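You operate a simulated robot arm through the tools that you are given. There is no shell and no other tool. Be economical: measure what you need, move in short steps, check, and stop when the job is done.

The job below is to be done with a simulated robot arm. You get a single attempt, and the scene is never put back.

JOB
Move the vial with the red cap from the meter to its dot in the rack; switch off.
Fine: the dot has the colour of the cap; the meter lid ends shut. Where these are worked on the way, their far stop is far enough and under half their travel is too little: meter lid.

The check looks at the end state, three seconds after you hand in, the way a careful person would. Anything else that was tipped, shoved, dropped, spilled or broken makes it a failure. Lids that push on must go on centred and level and be pressed home; caps that screw on are set level and turned clockwise until they are tight.

ROBOT AND FRAMES
A 5-joint arm with a two-finger parallel gripper, fixed in place. Base frame: the origin is at the foot of the arm, x ahead of it, y to its left, z up; the work surface is at about z = 0. Readings come in mm, rad, newtons and seconds.
With the tool pointing down near the work surface it reaches from about 260 to 680 mm from the base axis. Its first joint turns from -1.152 to 1.152 rad. The tool tilts only in the upright plane through the base axis and itself; it spins freely about its own axis. Payload 2.9 kg.
Tool frame: the origin (TCP) lies between the finger pads and is the grasp point; the fingertips stand 30 mm ahead of it; z points along the fingers, y is the line along which they close. The gripper opens to 110 mm. The fingers are 20 mm wide and 10 mm thick; the gripper's body (48 by 112 mm) begins 55 mm behind the TCP.
Orientation is that of the tool frame in the base frame, as a unit quaternion [x, y, z, w]. With the fingers straight down and closing along the base's y, the tool's x points along the base's -x, its y along +y and its z along -z.

CONTROLS
- The arm moves only by the tool apply_moves. Its arguments are lists of equal length, an entry for each row: "rot": the turn, a rotation vector about the base's x, y, z in units of 5 degrees (1.0 is 5 degrees), a list of three; "travel": the shift along the base's x, y, z in units of 25 mm (1.0 is 25 mm), a list of three; "claw": the gripper command, from -1 (fully open) to 1 (shut), values between in proportion. In form: {"rot": [[ax, ay, az], ...], "travel": [[dx, dy, dz], ...], "claw": [claw, ...]}. A call has 1 to 8 rows; each row shifts and turns the commanded pose from where the row before left it. A call with a number of a shift or a turn outside -1 to 1 is refused whole. A row lasts 0.2 s, in which the tool goes at most 50 mm and 0.15 rad; a call with a longer step from one row to the next is refused whole, and so is a gripper value outside its range. A pose out of reach is approached as far as the arm can. The call stops where the force on the tool passes 90 N (or 10 N more than at its start, if that is more) or the arm is blocked; 0.2 s more then pass. Each finger travels about 108 mm/s and halts on what it meets, pressing with about 32 N; the grip force reading is that of the motor and also rises with nothing between the fingers. The clock runs only during rows and for 0.2 s after the last one: add rows that do not move to give the fingers time. The reply holds the time, the measured pose of the TCP, the force on the tool along the base axes, the opening and the grip force, in the units named above and with some noise, with the torque about the TCP (base axes, N m) and any sound that the robot's microphone picked up.
- Cameras (640 x 400 px; columns grow to the right, rows downward): "scene" is fixed at [19.2, -453.3, 622.5]; the picture's right is [0.88, -0.48, 0.00], its down [-0.19, -0.35, -0.92] and it looks along [0.44, 0.80, -0.40] (base axes); focal length 365 px, centre (320, 200). "wrist" rides on the gripper at [72, 17, -103] in the tool frame; the picture's right is [-0.23, 0.97, 0.00], its down [-0.76, -0.18, -0.62] and it looks along [-0.61, -0.14, 0.78] (tool axes); focal length 222 px, centre (320, 200). There is no depth. A picture from a camera that has moved, and an enlarged one, comes with that camera's place and axes in the base frame and with its lens. The place of the scene camera against the robot may be out by one fixed shift of up to 25 mm in any direction.
- grab_frame(camera): a new picture of that camera. The clock stands still meanwhile.
- inspect(camera, box): a new picture of the part [left, top, right, bottom] of that camera's present view, enlarged. The clock stands still meanwhile.
- job_done(): hands the job in; it is judged then, once.

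Go step by step. Nothing tells you positions but the pictures and the camera data: compare them with the known pose of the tool, close in by small moves and look again before you grip or let go. The budget is 120 turns and 68 pictures, counting those below and the enlarged ones. Unless the task says otherwise, let go and move clear before handing in, and close with one line.

The tools are called after "Call:" as name(argument=value, ...) on one line, values as JSON. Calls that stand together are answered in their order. apply_moves: Moves the arm, as the interface text tells. Its arguments: {"type":"object","properties":{"rot":{"type":"array"},"travel":{"type":"array"},"claw":{"type":"array"}},"required":["rot","travel","claw"]} The other tools are called the same way: grab_frame (camera) takes a picture; inspect (camera, box) takes an enlarged picture of a part of a camera's view; job_done () hands the job in.

At the start:

```text
clock: 0.0
tcp_pos: [381.8, -69.5, 424.1]
tcp_rot: [0.0, 1.0, 0.0, 0.0]
force: [0.2, -1.0, 0.2]
ft_torque: [0.02, 0.02, -0.01]
finger_gap: 109.8
grip_force: 0.1
```

scene: 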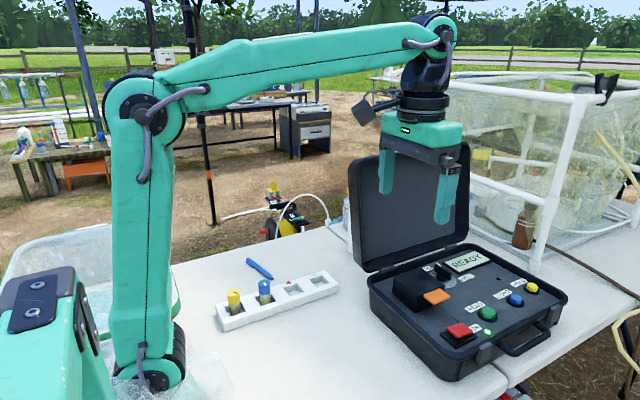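
wrist: 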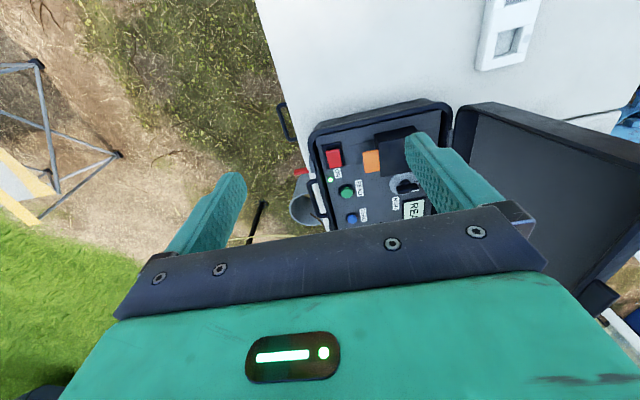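

I see a case-like meter with a lid open, a small black block with an orange tab (probably the meter's sample lid), a red switch, and a rack with four places. I'll look closer at both.

Call:
inspect(camera="scene", box=[360, 230, 580, 370])

Call:
inspect(camera="scene", box=[200, 250, 350, 344])

Call:
inspect(camera="wrist", box=[290, 90, 450, 240])

```text
2.86 times, centred on (470, 300) of scene
camera zoom: at [19.2, -453.3, 622.5], right [0.88, -0.48, 0.0], down [-0.19, -0.35, -0.92], along [0.44, 0.8, -0.4], focal length 1042 px, centre (-109, -86)
```

zoom: 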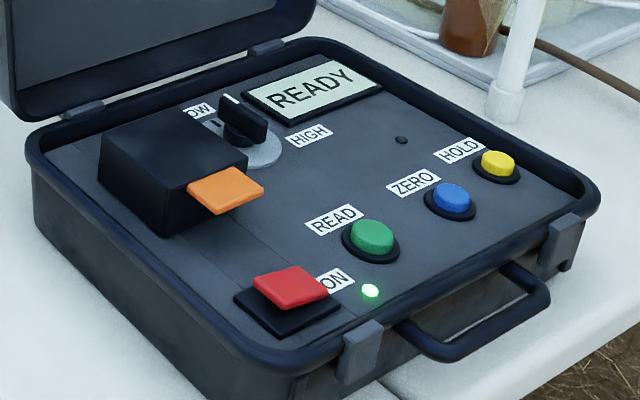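

```text
4.26 times, centred on (275, 297) of scene
camera zoom: at [19.2, -453.3, 622.5], right [0.88, -0.48, 0.0], down [-0.19, -0.35, -0.92], along [0.44, 0.8, -0.4], focal length 1552 px, centre (512, -213)
```

zoom: 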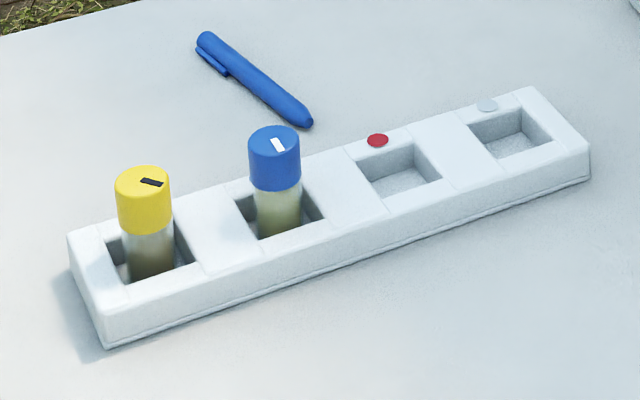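

```text
2.67 times, centred on (370, 165) of wrist
camera zoom: at [310.0, -52.0, 527.0], right [0.23, 0.97, 0.0], down [0.76, -0.18, 0.62], along [0.61, -0.14, -0.78], focal length 592 px, centre (187, 293)
```

zoom: 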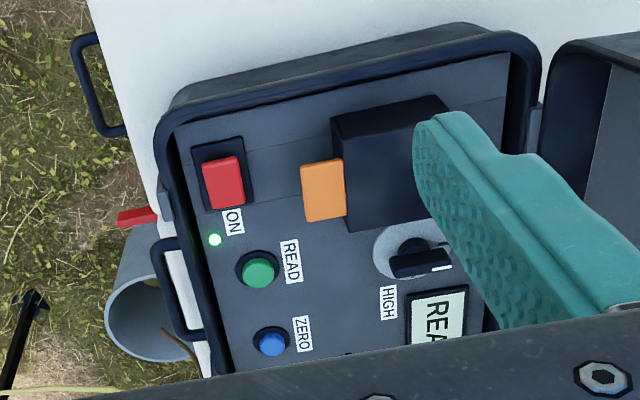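

The block with the orange tab sits near (565, 0, 100). It looks like the lid of the meter's cell, with the red rocker as the power switch. I'll move closer for a second viewpoint.

Call:
apply_moves(rot=[[0, 0, 0], [0, 0, 0], [0, 0, 0], [0, 0, 0], [0, 0, 0], [0, 0, 0]], travel=[[0.6, 0, -0.8], [0.6, 0, -0.8], [0.6, 0, -0.8], [0.6, 0, -0.8], [0, 0, -0.8], [0, 0, 0]], claw=[-1, -1, -1, -1, -1, -1])

Call:
grab_frame(camera="wrist")

Call:
grab_frame(camera="scene")

```text
clock: 1.4
tcp_pos: [441.7, -69.8, 324.1]
tcp_rot: [0.001, 1.0, 0.0, 0.0]
force: [-1.3, -0.6, 0.2]
ft_torque: [-0.02, 0.01, -0.03]
finger_gap: 110.0
grip_force: 0.1
```

```text
62 pictures are left
camera wrist: at [369.7, -52.1, 426.7], right [0.23, 0.97, 0.0], down [0.76, -0.18, 0.62], along [0.61, -0.14, -0.78], focal length 222 px, centre (320, 200)
```

wrist: 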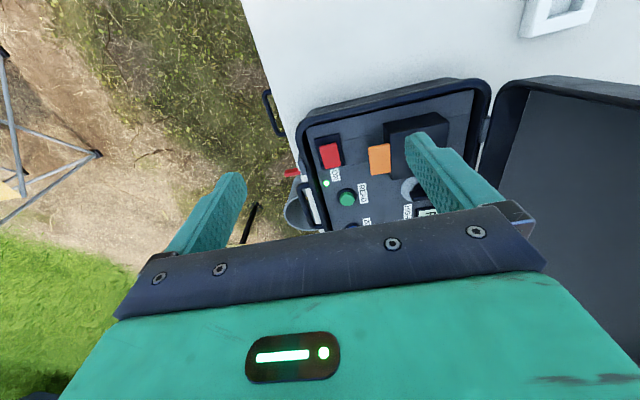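

```text
61 pictures are left
```

scene: 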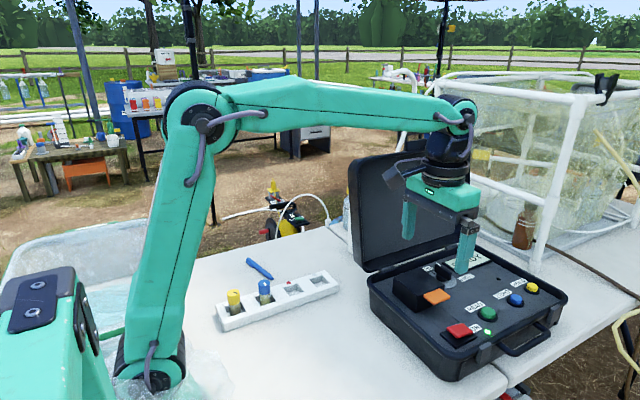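

The stereo views put the tab near (563, 2, 100), and the scene camera offset looks small. I'll zoom in on the meter.

Call:
inspect(camera="wrist", box=[290, 70, 510, 230])

Call:
inspect(camera="scene", box=[380, 250, 500, 350])

```text
2.50 times, centred on (400, 150) of wrist
camera zoom: at [369.7, -52.1, 426.7], right [0.23, 0.97, 0.0], down [0.76, -0.18, 0.62], along [0.61, -0.14, -0.78], focal length 555 px, centre (120, 325)
```

zoom: 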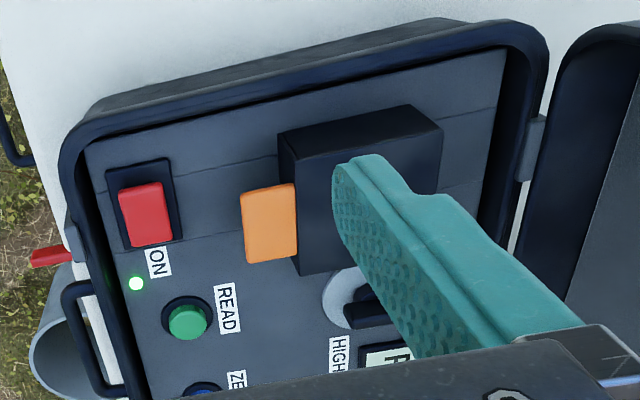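

```text
4.00 times, centred on (440, 300) of scene
camera zoom: at [19.2, -453.3, 622.5], right [0.88, -0.48, 0.0], down [-0.19, -0.35, -0.92], along [0.44, 0.8, -0.4], focal length 1458 px, centre (-160, -200)
```

zoom: 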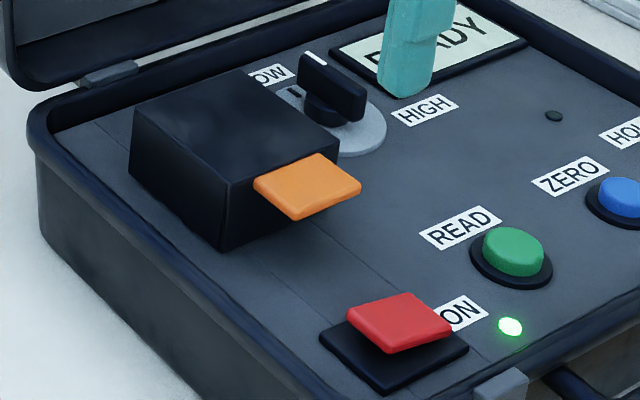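

The lid block spans roughly x 520–606, y 22–104, with its top near z 100. Its orange tab spans x 538–593, y -12 to 20. I'll turn the gripper 90° to close along x and hover over the tab.

Call:
apply_moves(rot=[[0, 0, 1], [0, 0, 1], [0, 0, 1], [0, 0, 1], [0, 0, 1], [0, 0, 1], [0, 0, 1], [0, 0, 1]], travel=[[0.2756, 0.14, -0.25], [0.2756, 0.14, -0.25], [0.2756, 0.14, -0.25], [0.2756, 0.14, -0.25], [0.2756, 0.14, -0.25], [0.2756, 0.14, -0.25], [0.2756, 0.14, -0.25], [0.2756, 0.14, -0.25]], claw=[-1, -1, -1, -1, -1, -1, -1, -1])

Call:
apply_moves(rot=[[0, 0, 1], [0, 0, 1], [0, 0, 1], [0, 0, 1], [0, 0, 1], [0, 0, 1], [0, 0, 1], [0, 0, 1]], travel=[[0.2756, 0.14, -0.2], [0.2756, 0.14, -0.2], [0.2756, 0.14, -0.2], [0.2756, 0.14, -0.2], [0.2756, 0.14, -0.2], [0.2756, 0.14, -0.2], [0.2756, 0.14, -0.2], [0.2756, 0.14, -0.2]], claw=[-1, -1, -1, -1, -1, -1, -1, -1])

Call:
apply_moves(rot=[[0, 0, 1], [0, 0, 1], [0, 0, 0]], travel=[[0.2756, 0.14, 0], [0.2756, 0.14, 0], [0, 0, 0]], claw=[-1, -1, -1])

Call:
grab_frame(camera="wrist")

Call:
grab_frame(camera="scene")

```text
clock: 3.2
tcp_pos: [498.4, -40.3, 274.6]
tcp_rot: [-0.343, 0.939, -0.001, 0.0]
force: [0.3, 1.4, 0.7]
ft_torque: [0.05, 0.0, -0.01]
finger_gap: 109.8
grip_force: 0.0
```

```text
clock: 5.0
tcp_pos: [552.6, -12.7, 235.1]
tcp_rot: [-0.644, 0.765, 0.0, 0.0]
force: [0.0, -0.8, 0.5]
ft_torque: [0.02, -0.01, -0.02]
finger_gap: 110.0
grip_force: 0.0
```

```text
clock: 5.8
tcp_pos: [565.0, -5.8, 234.2]
tcp_rot: [0.708, -0.707, 0.0, 0.0]
force: [0.2, -0.3, 0.1]
ft_torque: [-0.02, -0.01, 0.02]
finger_gap: 109.9
grip_force: 0.1
```

```text
58 pictures are left
camera wrist: at [549.9, -78.1, 337.9], right [-0.97, 0.23, 0.0], down [0.18, 0.76, 0.62], along [0.14, 0.61, -0.78], focal length 222 px, centre (320, 200)
```

wrist: 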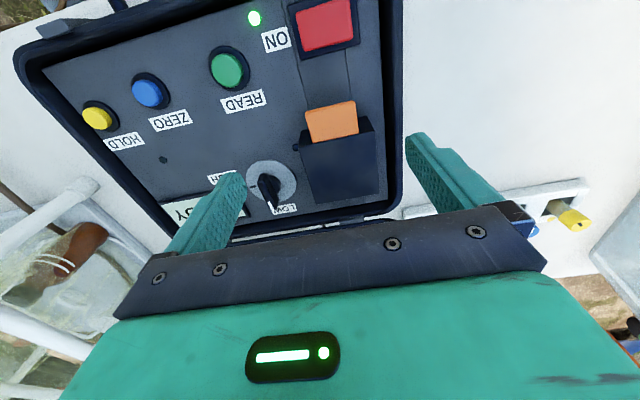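

```text
57 pictures are left
```

scene: 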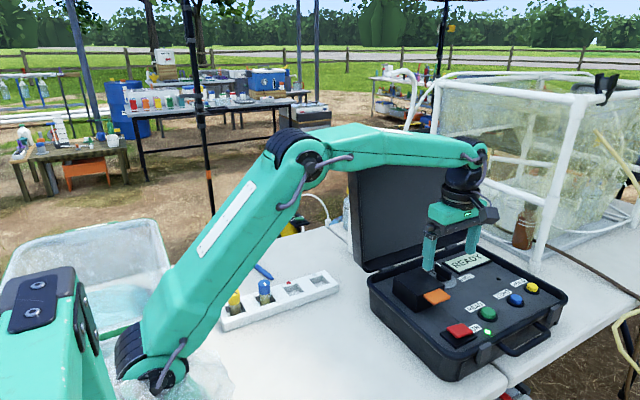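

I need a finer measurement of the tab, so I'll zoom in on it.

Call:
inspect(camera="wrist", box=[240, 0, 420, 230])

Call:
inspect(camera="scene", box=[380, 240, 500, 350])

```text
1.74 times, centred on (330, 115) of wrist
camera zoom: at [549.9, -78.1, 337.9], right [-0.97, 0.23, 0.0], down [0.18, 0.76, 0.62], along [0.14, 0.61, -0.78], focal length 386 px, centre (303, 348)
```

zoom: 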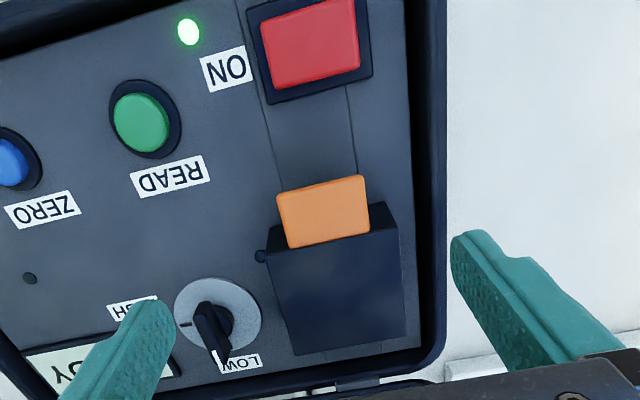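

```text
3.64 times, centred on (440, 295) of scene
camera zoom: at [19.2, -453.3, 622.5], right [0.88, -0.48, 0.0], down [-0.19, -0.35, -0.92], along [0.44, 0.8, -0.4], focal length 1326 px, centre (-116, -146)
```

zoom: 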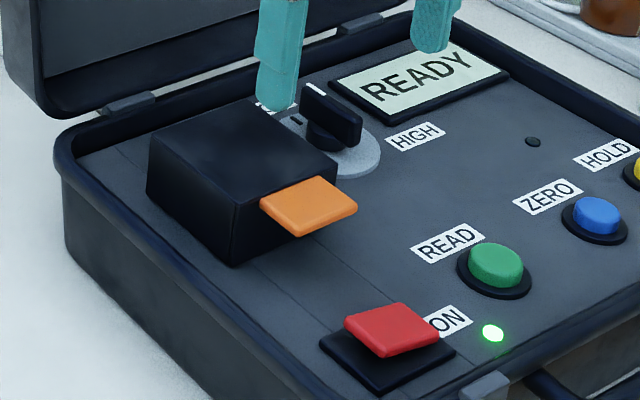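

The tab centre is near (556, 4, ~105). I'll centre on it and lower partway to check.

Call:
apply_moves(rot=[[0, 0, 0], [0, 0, 0], [0, 0, 0], [0, 0, 0], [0, 0, 0]], travel=[[-0.36, 0.3, -0.8], [0, 0, -0.8], [0, 0, -0.8], [0, 0, -0.8], [0, 0, 0]], claw=[-1, -1, -1, -1, -1])

Call:
grab_frame(camera="wrist")

Call:
inspect(camera="scene", box=[380, 220, 500, 340])

```text
clock: 7.0
tcp_pos: [557.4, 2.7, 152.7]
tcp_rot: [-0.707, 0.708, 0.0, -0.001]
force: [0.2, -0.8, 0.3]
ft_torque: [-0.01, -0.01, 0.0]
finger_gap: 109.7
grip_force: 0.0
```

```text
54 pictures are left
camera wrist: at [541.0, -70.3, 256.6], right [-0.97, 0.23, 0.0], down [0.18, 0.76, 0.62], along [0.14, 0.61, -0.78], focal length 222 px, centre (320, 200)
```

wrist: 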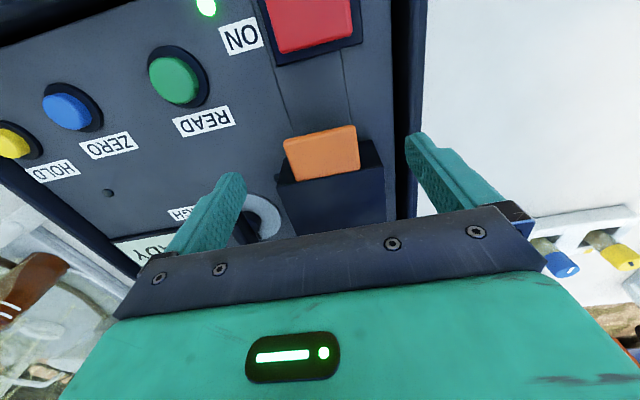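

```text
3.33 times, centred on (440, 280) of scene
camera zoom: at [19.2, -453.3, 622.5], right [0.88, -0.48, 0.0], down [-0.19, -0.35, -0.92], along [0.44, 0.8, -0.4], focal length 1215 px, centre (-80, -67)
```

zoom: 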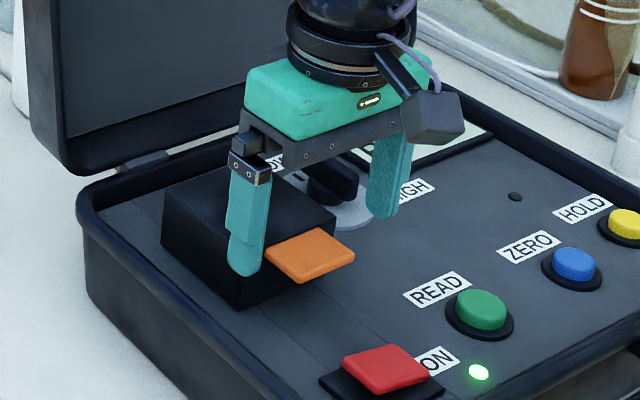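

The tab is centred at x≈556 and y≈4. I'll lower to TCP z≈108 and close gently.

Call:
apply_moves(rot=[[0, 0, 0], [0, 0, 0], [0, 0, 0]], travel=[[-0.04, 0, -0.9], [0, 0, -0.9], [0, 0, 0]], claw=[-1, -1, -1])

Call:
inspect(camera="scene", box=[380, 220, 500, 340])

Call:
grab_frame(camera="wrist")

```text
clock: 7.8
tcp_pos: [555.8, 2.1, 108.1]
tcp_rot: [0.707, -0.707, 0.0, 0.0]
force: [-0.3, 0.5, -0.7]
ft_torque: [0.0, -0.01, 0.0]
finger_gap: 109.7
grip_force: 0.1
```

```text
3.33 times, centred on (440, 280) of scene
camera zoom: at [19.2, -453.3, 622.5], right [0.88, -0.48, 0.0], down [-0.19, -0.35, -0.92], along [0.44, 0.8, -0.4], focal length 1215 px, centre (-80, -67)
```

zoom: 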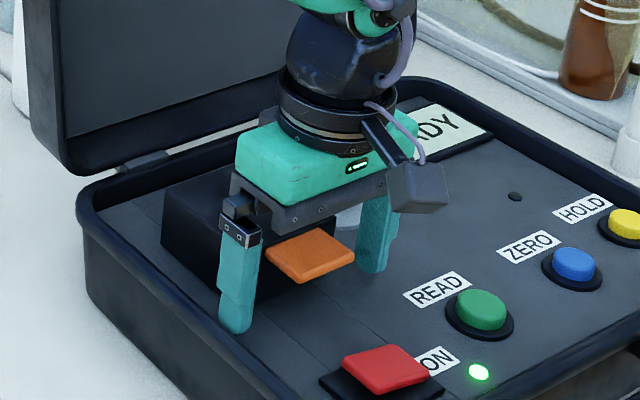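

```text
51 pictures are left
camera wrist: at [539.3, -70.7, 212.0], right [-0.97, 0.23, 0.0], down [0.18, 0.76, 0.62], along [0.14, 0.61, -0.78], focal length 222 px, centre (320, 200)
```

wrist: 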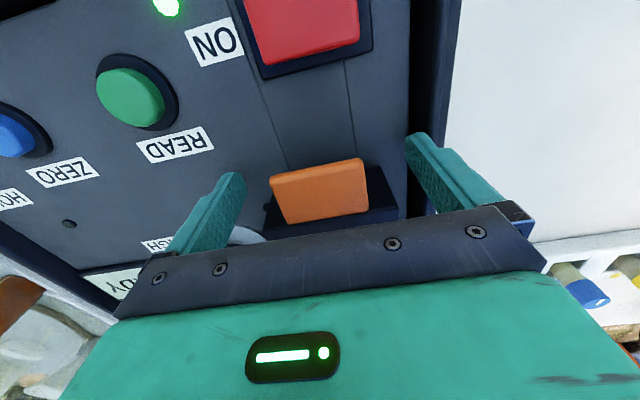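

The tab is level with the TCP between the fingers, so I'll close on it.

Call:
apply_moves(rot=[[0, 0, 0], [0, 0, 0], [0, 0, 0]], travel=[[0, 0, 0], [0, 0, 0], [0, 0, 0]], claw=[0, 0.5, 1])

Call:
inspect(camera="scene", box=[380, 220, 500, 340])

```text
clock: 8.6
tcp_pos: [554.2, 1.0, 108.9]
tcp_rot: [-0.707, 0.707, 0.001, -0.001]
force: [-9.5, -0.2, 1.7]
ft_torque: [0.11, 0.01, 0.0]
finger_gap: 49.2
grip_force: 45.2
```

```text
3.33 times, centred on (440, 280) of scene
camera zoom: at [19.1, -453.3, 622.5], right [0.88, -0.48, 0.0], down [-0.19, -0.35, -0.92], along [0.44, 0.8, -0.4], focal length 1215 px, centre (-80, -67)
```

zoom: 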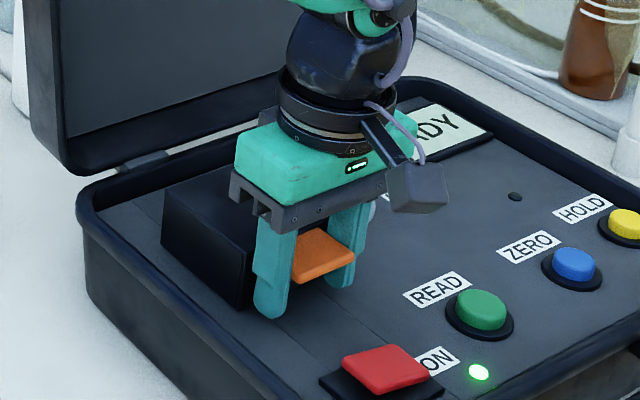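

The tab is gripped at 49 mm. I'll test-lift with a small arc.

Call:
apply_moves(rot=[[0, 0, 0], [0, 0, 0]], travel=[[-0.06, 0, 0.2], [0, 0, 0.2]], claw=[1, 1])

```text
clock: 9.2
tcp_pos: [554.8, 5.2, 119.0]
tcp_rot: [0.708, -0.706, 0.0, 0.0]
force: [12.9, 21.2, -19.0]
ft_torque: [-0.84, 0.11, -0.12]
finger_gap: 49.4
grip_force: 45.2
```

It moved on an arc that fits a hinge near (y≈104, z≈65). Vertical fingertips would later hit the block, so I'll put it back down. Then I'll re-grip higher, with only the fingertips near the tab's outer end.

Call:
apply_moves(rot=[[0, 0, 0], [0, 0, 0], [0, 0, 0], [0, 0, 0], [0, 0, 0], [0, 0, 0], [0, 0, 0], [0, 0, 0]], travel=[[0.02, 0, -0.2], [0, 0, -0.2], [0, 0, 0], [0, 0, 0], [0, -0.28, 0.4], [0, 0, 0.4], [0, 0, 0], [0, 0, 0]], claw=[1, 1, -0.1, -0.1, -0.1, -0.1, 0.5, 1])

Call:
grab_frame(camera="wrist")

Call:
inspect(camera="scene", box=[380, 220, 500, 340])

```text
clock: 11.0
tcp_pos: [555.6, -6.4, 129.3]
tcp_rot: [0.708, -0.707, 0.0, 0.0]
force: [-2.6, -0.8, -2.0]
ft_torque: [-0.23, 0.06, 0.06]
finger_gap: 49.3
grip_force: 45.1
```

```text
49 pictures are left
camera wrist: at [538.8, -78.1, 232.4], right [-0.97, 0.23, 0.0], down [0.18, 0.76, 0.62], along [0.14, 0.61, -0.78], focal length 222 px, centre (320, 200)
```

wrist: 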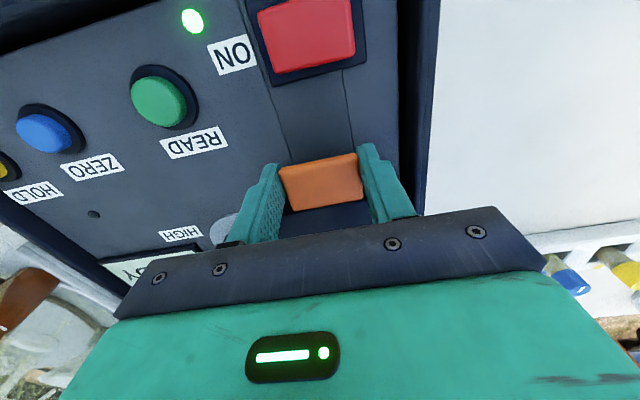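

```text
3.33 times, centred on (440, 280) of scene
camera zoom: at [19.2, -453.3, 622.5], right [0.88, -0.48, 0.0], down [-0.19, -0.35, -0.92], along [0.44, 0.8, -0.4], focal length 1215 px, centre (-80, -67)
```

zoom: 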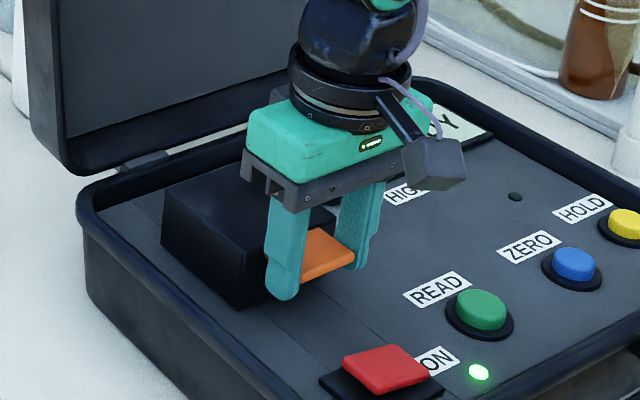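

The tips now hold the tab. I'll lift along the arc in short calls, watching the forces.

Call:
apply_moves(rot=[[0, 0, 0], [0, 0, 0], [0, 0, 0]], travel=[[0, 0.24, 0.52], [0, 0.3, 0.49], [0, 0.36, 0.45]], claw=[1, 1, 1])

```text
clock: 11.8
tcp_pos: [555.6, 16.3, 164.2]
tcp_rot: [-0.706, 0.708, 0.0, 0.0]
force: [-1.6, -6.6, -9.8]
ft_torque: [-1.43, 0.02, 0.0]
finger_gap: 49.6
grip_force: 44.8
```

Call:
apply_moves(rot=[[0, 0, 0], [0, 0, 0], [0, 0, 0]], travel=[[0, 0.4, 0.41], [0, 0.45, 0.36], [0, 0.49, 0.3]], claw=[1, 1, 1])

Call:
grab_frame(camera="scene")

Call:
grab_frame(camera="wrist")

```text
clock: 12.6
tcp_pos: [555.0, 50.5, 192.3]
tcp_rot: [-0.707, 0.707, 0.0, -0.001]
force: [-1.1, -7.7, -10.1]
ft_torque: [-1.45, 0.02, 0.06]
finger_gap: 49.7
grip_force: 45.1
```

```text
47 pictures are left
```

scene: 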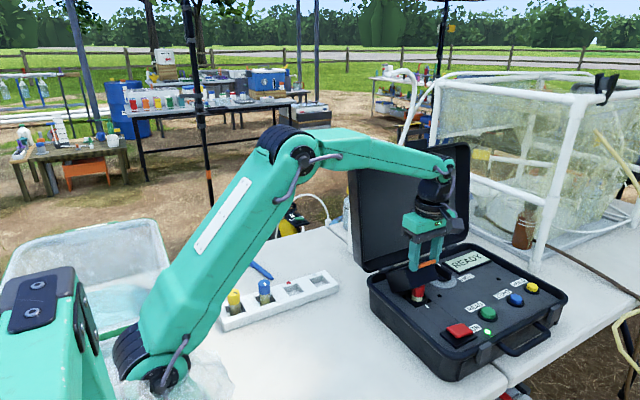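

```text
46 pictures are left
camera wrist: at [538.7, -22.1, 295.1], right [-0.97, 0.23, 0.0], down [0.18, 0.76, 0.62], along [0.14, 0.61, -0.78], focal length 222 px, centre (320, 200)
```

wrist: 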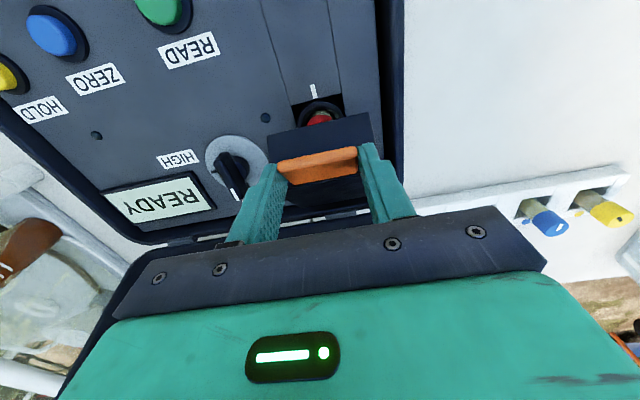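

The lid opens and the red-capped vial shows underneath. I'll continue toward the far stop.

Call:
apply_moves(rot=[[0, 0, 0], [0, 0, 0], [0, 0, 0]], travel=[[0, 0.52, 0.25], [0, 0.55, 0.18], [0, 0.56, 0.12]], claw=[1, 1, 1])

Call:
inspect(camera="scene", box=[370, 180, 500, 330])

```text
clock: 13.4
tcp_pos: [554.4, 90.5, 206.0]
tcp_rot: [0.707, -0.707, 0.0, 0.0]
force: [-3.5, -11.3, -4.2]
ft_torque: [-1.54, 0.09, -0.01]
finger_gap: 49.7
grip_force: 44.9
```

```text
2.67 times, centred on (435, 255) of scene
camera zoom: at [19.2, -453.3, 622.5], right [0.88, -0.48, 0.0], down [-0.19, -0.35, -0.92], along [0.44, 0.8, -0.4], focal length 972 px, centre (13, 53)
```

zoom: 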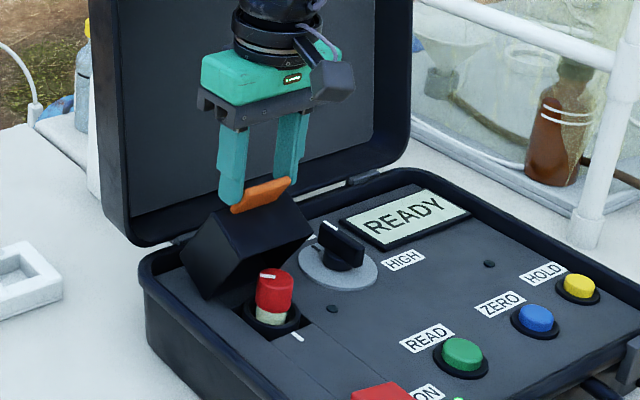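

Call:
apply_moves(rot=[[0, 0, 0], [0, 0, 0], [0, 0, 0]], travel=[[0, 0.56, 0.03], [0, 0.5, -0.02], [0, 0, 0]], claw=[1, 1, 1])

Call:
inspect(camera="scene", box=[370, 180, 500, 330])

Call:
grab_frame(camera="wrist")

```text
clock: 14.2
tcp_pos: [555.2, 118.3, 206.2]
tcp_rot: [-0.707, 0.707, 0.0, 0.0]
force: [-11.2, -11.0, 6.4]
ft_torque: [-1.55, 0.34, -0.04]
finger_gap: 49.5
grip_force: 44.9
```

```text
2.67 times, centred on (435, 255) of scene
camera zoom: at [19.1, -453.3, 622.5], right [0.88, -0.48, 0.0], down [-0.19, -0.35, -0.92], along [0.44, 0.8, -0.4], focal length 972 px, centre (13, 53)
```

zoom: 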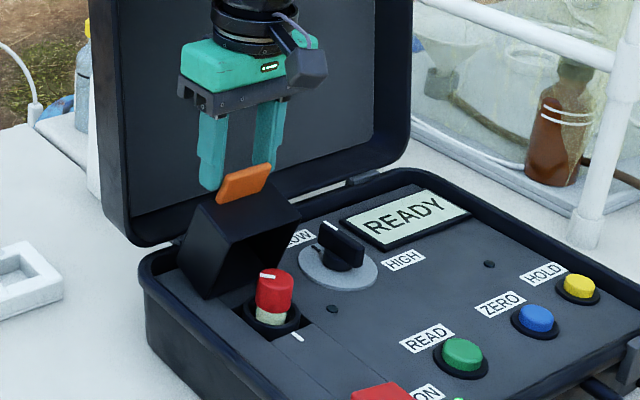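

```text
43 pictures are left
camera wrist: at [538.8, 45.7, 309.8], right [-0.97, 0.23, 0.0], down [0.18, 0.76, 0.62], along [0.14, 0.61, -0.78], focal length 222 px, centre (320, 200)
```

wrist: 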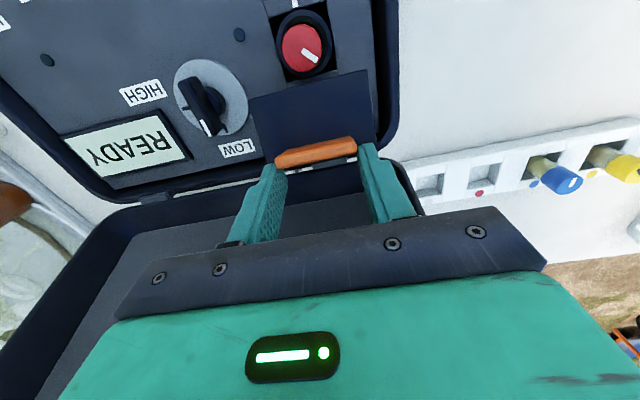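

The lid is past vertical balance. I'll nudge it a bit further, open the fingers, lift clear and check whether it stays open.

Call:
apply_moves(rot=[[0, 0, 0], [0, 0, 0], [0, 0, 0], [0, 0, 0]], travel=[[0.03, 0.4, -0.05], [0, 0, 0], [0, 0, 0], [0, 0, 0]], claw=[1, 1, 0, -0.1])

Call:
inspect(camera="scene", box=[370, 180, 500, 330])

```text
clock: 15.2
tcp_pos: [556.5, 129.4, 204.6]
tcp_rot: [-0.707, 0.707, -0.001, 0.0]
force: [-0.8, -0.1, -0.4]
ft_torque: [0.01, -0.03, 0.0]
finger_gap: 60.7
grip_force: 0.1
```

```text
2.67 times, centred on (435, 255) of scene
camera zoom: at [19.2, -453.3, 622.5], right [0.88, -0.48, 0.0], down [-0.19, -0.35, -0.92], along [0.44, 0.8, -0.4], focal length 972 px, centre (13, 53)
```

zoom: 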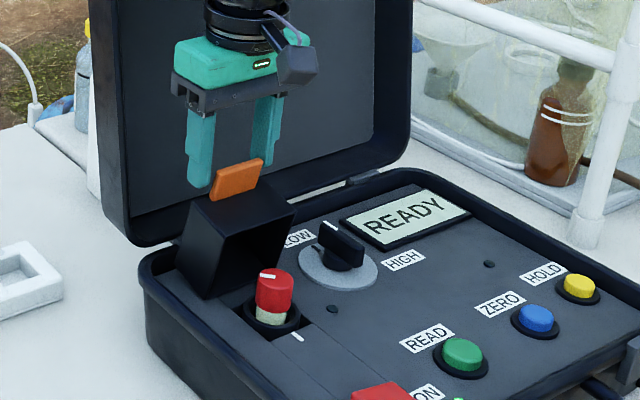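

The lid holds open by itself. I'll rise, move over the vial at about (555, 58), and look.

Call:
apply_moves(rot=[[0, 0, 0], [0, 0, 0], [0, 0, 0], [0, 0, 0], [0, 0, 0], [0, 0, 0], [0, 0, 0]], travel=[[0, -0.03, 0.8], [0, 0, 0.8], [0, -0.75, 0.3], [0, -0.75, 0], [0, -0.75, 0], [0, -0.6, 0], [0, 0, 0]], claw=[-0.3, -0.3, -0.3, -0.3, -0.3, -0.3, -0.3])

Call:
inspect(camera="wrist", box=[230, 60, 430, 240])

Call:
inspect(camera="scene", box=[370, 180, 500, 330])

```text
clock: 16.8
tcp_pos: [556.2, 55.5, 253.3]
tcp_rot: [-0.707, 0.707, 0.0, 0.0]
force: [0.2, 0.0, 0.4]
ft_torque: [-0.03, -0.03, 0.01]
finger_gap: 71.6
grip_force: 0.1
```

```text
2.22 times, centred on (330, 150) of wrist
camera zoom: at [539.4, -16.9, 355.9], right [-0.97, 0.23, 0.0], down [0.18, 0.76, 0.62], along [0.14, 0.61, -0.78], focal length 494 px, centre (298, 311)
```

zoom: 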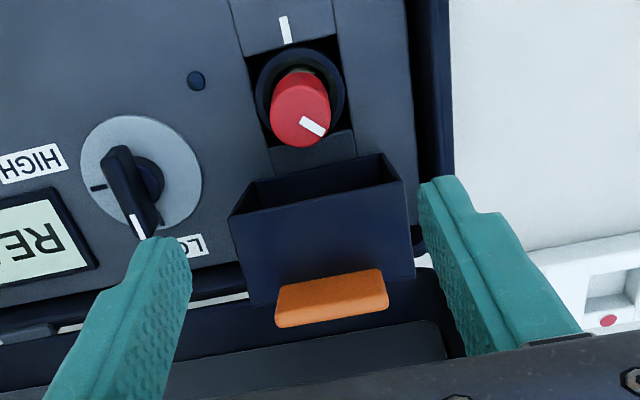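

```text
2.67 times, centred on (435, 255) of scene
camera zoom: at [19.2, -453.3, 622.5], right [0.88, -0.48, 0.0], down [-0.19, -0.35, -0.92], along [0.44, 0.8, -0.4], focal length 972 px, centre (13, 53)
```

zoom: 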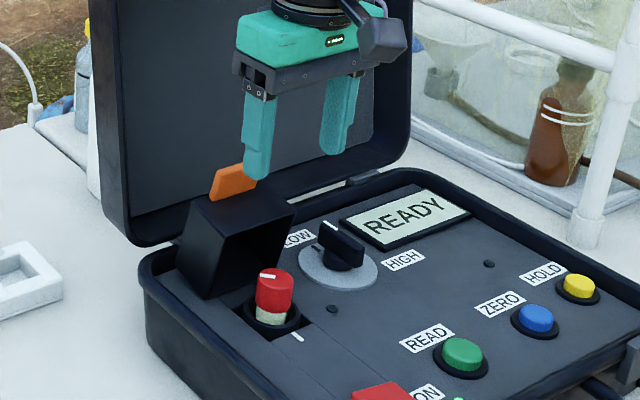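

The vial cap is at about (555, 61) with its top near z 104. I'll lower partway and check the centring.

Call:
apply_moves(rot=[[0, 0, 0], [0, 0, 0], [0, 0, 0], [0, 0, 0], [0, 0, 0], [0, 0, 0]], travel=[[-0.04, 0.22, -0.9], [0, 0, -0.9], [0, 0, -0.9], [0, 0, -0.9], [0, 0, -0.9], [0, 0, 0]], claw=[-0.3, -0.3, -0.3, -0.3, -0.3, -0.3])

Call:
inspect(camera="wrist", box=[230, 60, 430, 240])

Call:
inspect(camera="scene", box=[370, 180, 500, 330])

```text
clock: 18.2
tcp_pos: [555.7, 61.5, 140.6]
tcp_rot: [0.707, -0.707, 0.001, 0.0]
force: [0.6, -0.1, -1.0]
ft_torque: [0.03, -0.05, 0.03]
finger_gap: 71.5
grip_force: 0.0
```

```text
2.22 times, centred on (330, 150) of wrist
camera zoom: at [538.9, -10.6, 243.0], right [-0.97, 0.23, 0.0], down [0.18, 0.76, 0.62], along [0.14, 0.61, -0.78], focal length 494 px, centre (298, 311)
```

zoom: 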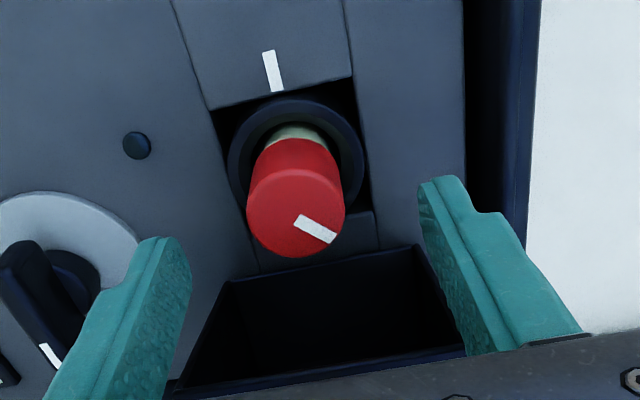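

```text
2.67 times, centred on (435, 255) of scene
camera zoom: at [19.2, -453.3, 622.5], right [0.88, -0.48, 0.0], down [-0.19, -0.35, -0.92], along [0.44, 0.8, -0.4], focal length 972 px, centre (13, 53)
```

zoom: 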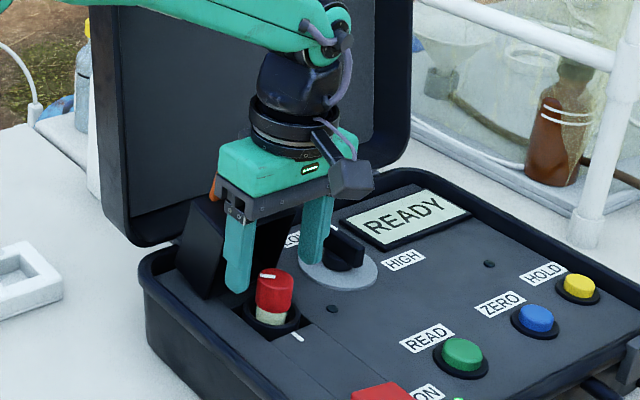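

It is centred. I'll lower to z≈104 and close on the cap.

Call:
apply_moves(rot=[[0, 0, 0], [0, 0, 0], [0, 0, 0], [0, 0, 0], [0, 0, 0]], travel=[[0, -0.03, -0.72], [0, 0, -0.72], [0, 0, 0], [0, 0, 0], [0, 0, 0]], claw=[-0.3, -0.3, 0.2, 0.6, 1])

Call:
inspect(camera="wrist", box=[230, 60, 430, 240])

```text
clock: 19.4
tcp_pos: [554.1, 59.9, 105.9]
tcp_rot: [0.707, -0.707, -0.001, 0.0]
force: [-6.3, -0.3, 3.8]
ft_torque: [0.02, 0.12, 0.0]
finger_gap: 48.9
grip_force: 45.8
```

```text
2.22 times, centred on (330, 150) of wrist
camera zoom: at [538.8, -12.0, 207.6], right [-0.97, 0.23, 0.0], down [0.18, 0.76, 0.62], along [0.14, 0.61, -0.78], focal length 494 px, centre (298, 311)
```

zoom: 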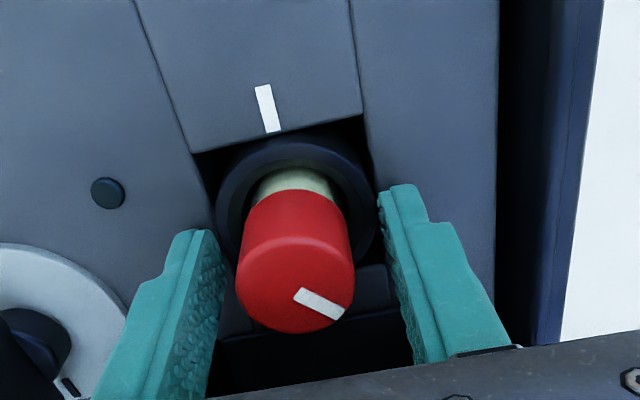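

The tips met the socket's ring at 49 mm. I'll open, raise 12 mm and close on the cap above the ring.

Call:
apply_moves(rot=[[0, 0, 0], [0, 0, 0], [0, 0, 0], [0, 0, 0], [0, 0, 0]], travel=[[0, 0, 0], [0, 0.03, 0.5], [0, 0, 0], [0, 0, 0], [0, 0, 0]], claw=[-0.2, -0.2, 0.2, 0.6, 1])

Call:
inspect(camera="wrist", box=[230, 60, 430, 240])

Call:
inspect(camera="scene", box=[370, 180, 500, 330])

```text
clock: 20.6
tcp_pos: [555.0, 61.1, 116.8]
tcp_rot: [0.707, -0.707, 0.0, 0.0]
force: [0.6, 0.5, -0.3]
ft_torque: [-0.01, 0.0, -0.01]
finger_gap: 27.0
grip_force: 31.8
```

```text
2.22 times, centred on (330, 150) of wrist
camera zoom: at [538.9, -11.3, 219.7], right [-0.97, 0.23, 0.0], down [0.18, 0.76, 0.62], along [0.14, 0.61, -0.78], focal length 494 px, centre (298, 311)
```

zoom: 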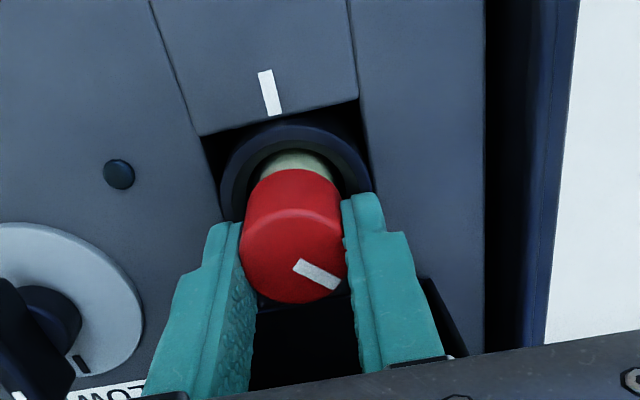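

```text
2.67 times, centred on (435, 255) of scene
camera zoom: at [19.2, -453.3, 622.5], right [0.88, -0.48, 0.0], down [-0.19, -0.35, -0.92], along [0.44, 0.8, -0.4], focal length 972 px, centre (13, 53)
```

zoom: 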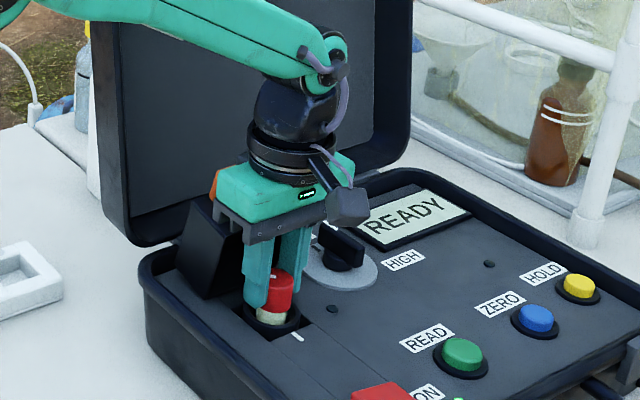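

The cap is gripped at 27 mm. I'll lift straight up.

Call:
apply_moves(rot=[[0, 0, 0], [0, 0, 0], [0, 0, 0], [0, 0, 0], [0, 0, 0], [0, 0, 0]], travel=[[0, 0, 0.4], [0, 0, 0.8], [0, 0, 0.8], [0, 0, 0.8], [0, 0, 0.8], [0, 0, 0.8]], claw=[1, 1, 1, 1, 1, 1])

Call:
grab_frame(camera="scene")

```text
clock: 22.0
tcp_pos: [555.7, 60.8, 226.5]
tcp_rot: [0.707, -0.707, 0.0, 0.001]
force: [0.3, 0.2, -1.5]
ft_torque: [0.0, -0.01, 0.01]
finger_gap: 26.8
grip_force: 31.9
```

```text
34 pictures are left
```

scene: 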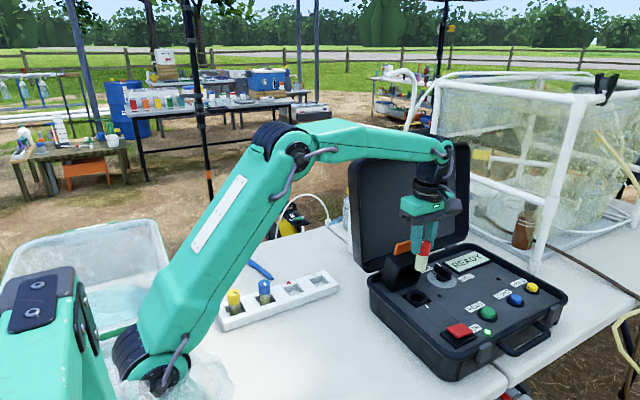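

Call:
inspect(camera="scene", box=[380, 190, 480, 310])

Call:
inspect(camera="wrist", box=[400, 140, 640, 290])

```text
3.33 times, centred on (430, 250) of scene
camera zoom: at [19.2, -453.3, 622.5], right [0.88, -0.48, 0.0], down [-0.19, -0.35, -0.92], along [0.44, 0.8, -0.4], focal length 1215 px, centre (-47, 33)
```

zoom: 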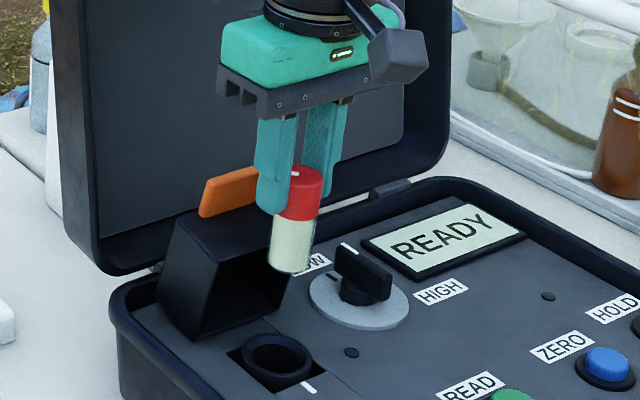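

```text
2.67 times, centred on (520, 215) of wrist
camera zoom: at [538.1, -11.6, 330.2], right [-0.97, 0.23, 0.0], down [0.18, 0.76, 0.62], along [0.14, 0.61, -0.78], focal length 592 px, centre (-213, 160)
```

zoom: 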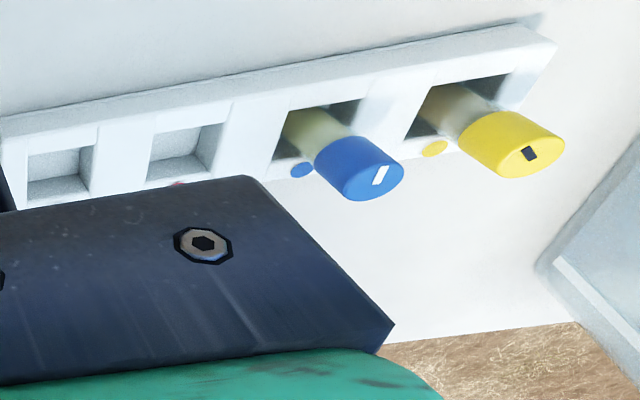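

The vial is out and hanging straight, with its bottom about 84 mm below the TCP. Hole 3, by the red dot, is near (333, 263). I'll back off along -x at this height, then move toward +y, staying clear of the case lid.

Call:
apply_moves(rot=[[0, 0, 0], [0, 0, 0], [0, 0, 0], [0, 0, 0], [0, 0, 0], [0, 0, 0], [0, 0, 0], [0, 0, 0]], travel=[[-0.5, -0.2, 0.3], [-1, -0.1, 0], [-1, 0, 0], [-1, 0, 0], [-1, 0, 0], [-1, 0, 0], [-1, 0, 0], [-1, 0, 0]], claw=[1, 1, 1, 1, 1, 1, 1, 1])

Call:
apply_moves(rot=[[0, 0, 0], [0, 0, 0], [0, 0, 0], [0, 0, 0], [0, 0, 0], [0, 0, 0], [0, 0, 0], [0, 0, 0]], travel=[[-0.8, 0.2, 0], [-0.6, 0.6, 0], [0, 0.9, 0], [0, 0.9, 0], [0, 0.9, 0], [0, 0.9, 0], [0, 0.9, 0], [0, 0, 0]], claw=[1, 1, 1, 1, 1, 1, 1, 1])

Call:
grab_frame(camera="wrist")

Call:
grab_frame(camera="scene")

```text
clock: 23.8
tcp_pos: [367.8, 52.5, 235.7]
tcp_rot: [-0.707, 0.707, 0.0, 0.001]
force: [1.2, -0.7, 0.0]
ft_torque: [-0.04, -0.03, 0.0]
finger_gap: 26.8
grip_force: 31.6
```

```text
clock: 25.6
tcp_pos: [332.9, 187.4, 234.1]
tcp_rot: [-0.707, 0.707, 0.0, 0.0]
force: [-0.5, -0.2, -0.4]
ft_torque: [0.01, -0.01, 0.0]
finger_gap: 26.8
grip_force: 32.1
```

```text
31 pictures are left
camera wrist: at [316.8, 114.6, 337.5], right [-0.97, 0.23, 0.0], down [0.18, 0.76, 0.62], along [0.14, 0.61, -0.78], focal length 222 px, centre (320, 200)
```

wrist: 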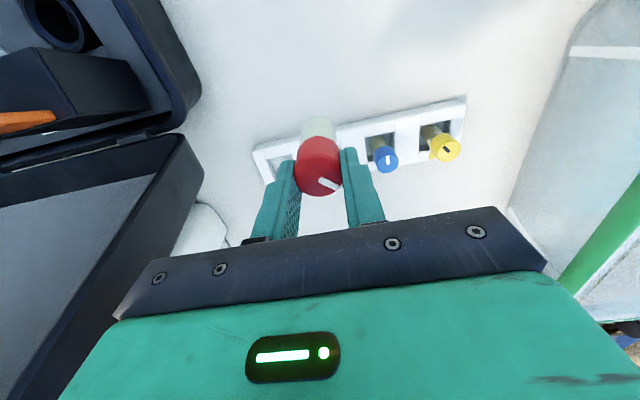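

```text
30 pictures are left
```

scene: 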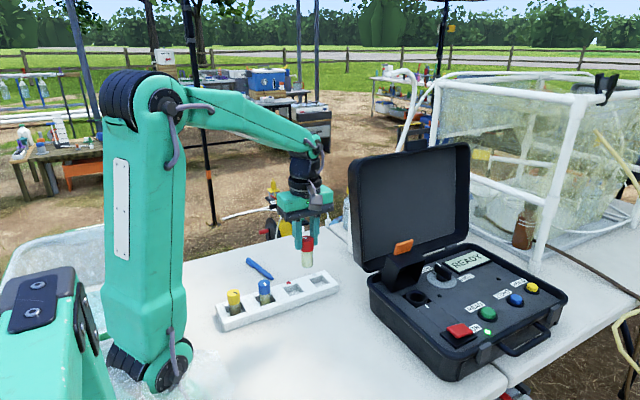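

Call:
inspect(camera="wrist", box=[240, 80, 480, 220])

Call:
inspect(camera="scene", box=[210, 220, 350, 340])

```text
2.67 times, centred on (360, 150) of wrist
camera zoom: at [316.8, 114.6, 337.5], right [-0.97, 0.23, 0.0], down [0.18, 0.76, 0.62], along [0.14, 0.61, -0.78], focal length 592 px, centre (213, 333)
```

zoom: 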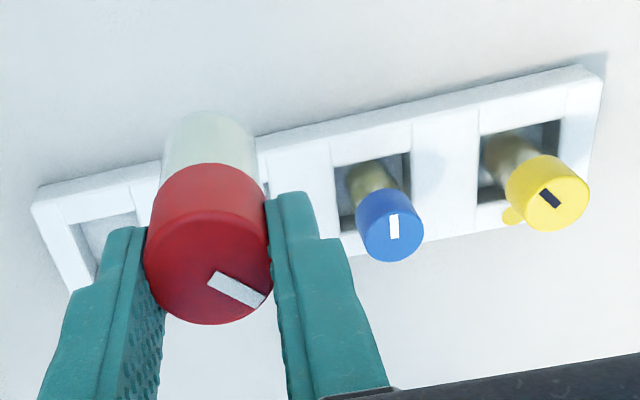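

```text
3.33 times, centred on (280, 280) of scene
camera zoom: at [19.2, -453.3, 622.5], right [0.88, -0.48, 0.0], down [-0.19, -0.35, -0.92], along [0.44, 0.8, -0.4], focal length 1215 px, centre (453, -67)
```

zoom: 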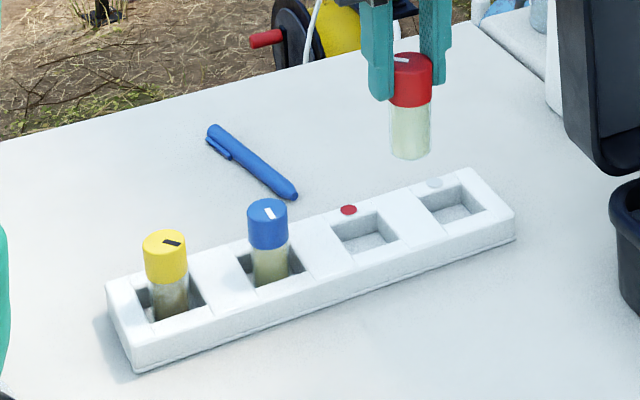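

Wrist geometry puts the rack top at about z 23 and hole 3 at about (338, 281), 40 mm square. I'll move over it with the vial bottom about 40 mm above the rack and check.

Call:
apply_moves(rot=[[0, 0, 0], [0, 0, 0], [0, 0, 0], [0, 0, 0], [0, 0, 0], [0, 0, 0], [0, 0, 0], [0, 0, 0]], travel=[[0.2, 0.9, 0], [0, 0.9, 0], [0, 0.9, 0], [0, 0.9, -0.3], [0, 0, -0.9], [0, 0, -0.9], [0, 0, -0.9], [0, 0, 0]], claw=[1, 1, 1, 1, 1, 1, 1, 1])

Call:
inspect(camera="wrist", box=[200, 40, 480, 240])

Call:
inspect(camera="scene", box=[210, 220, 350, 340])

```text
clock: 27.4
tcp_pos: [336.7, 275.4, 158.4]
tcp_rot: [0.707, -0.707, 0.0, 0.0]
force: [0.3, -0.8, -0.9]
ft_torque: [0.0, 0.01, 0.0]
finger_gap: 26.9
grip_force: 31.7
```

```text
2.00 times, centred on (340, 140) of wrist
camera zoom: at [320.2, 203.2, 262.0], right [-0.97, 0.23, 0.0], down [0.18, 0.76, 0.62], along [0.14, 0.61, -0.78], focal length 444 px, centre (280, 320)
```

zoom: 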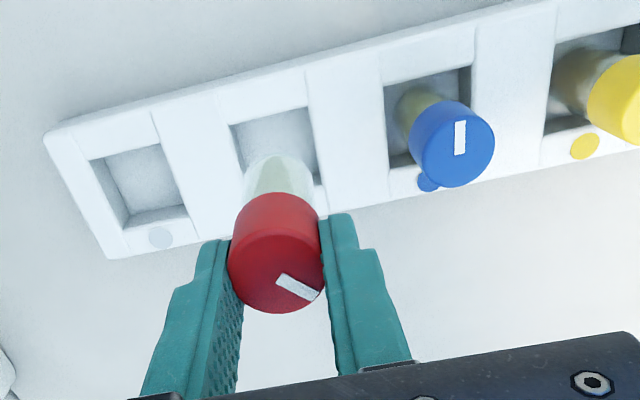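

```text
3.33 times, centred on (280, 280) of scene
camera zoom: at [19.2, -453.3, 622.5], right [0.88, -0.48, 0.0], down [-0.19, -0.35, -0.92], along [0.44, 0.8, -0.4], focal length 1215 px, centre (453, -67)
```

zoom: 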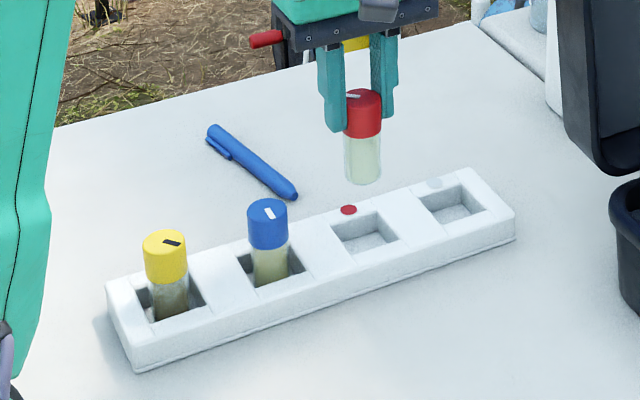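

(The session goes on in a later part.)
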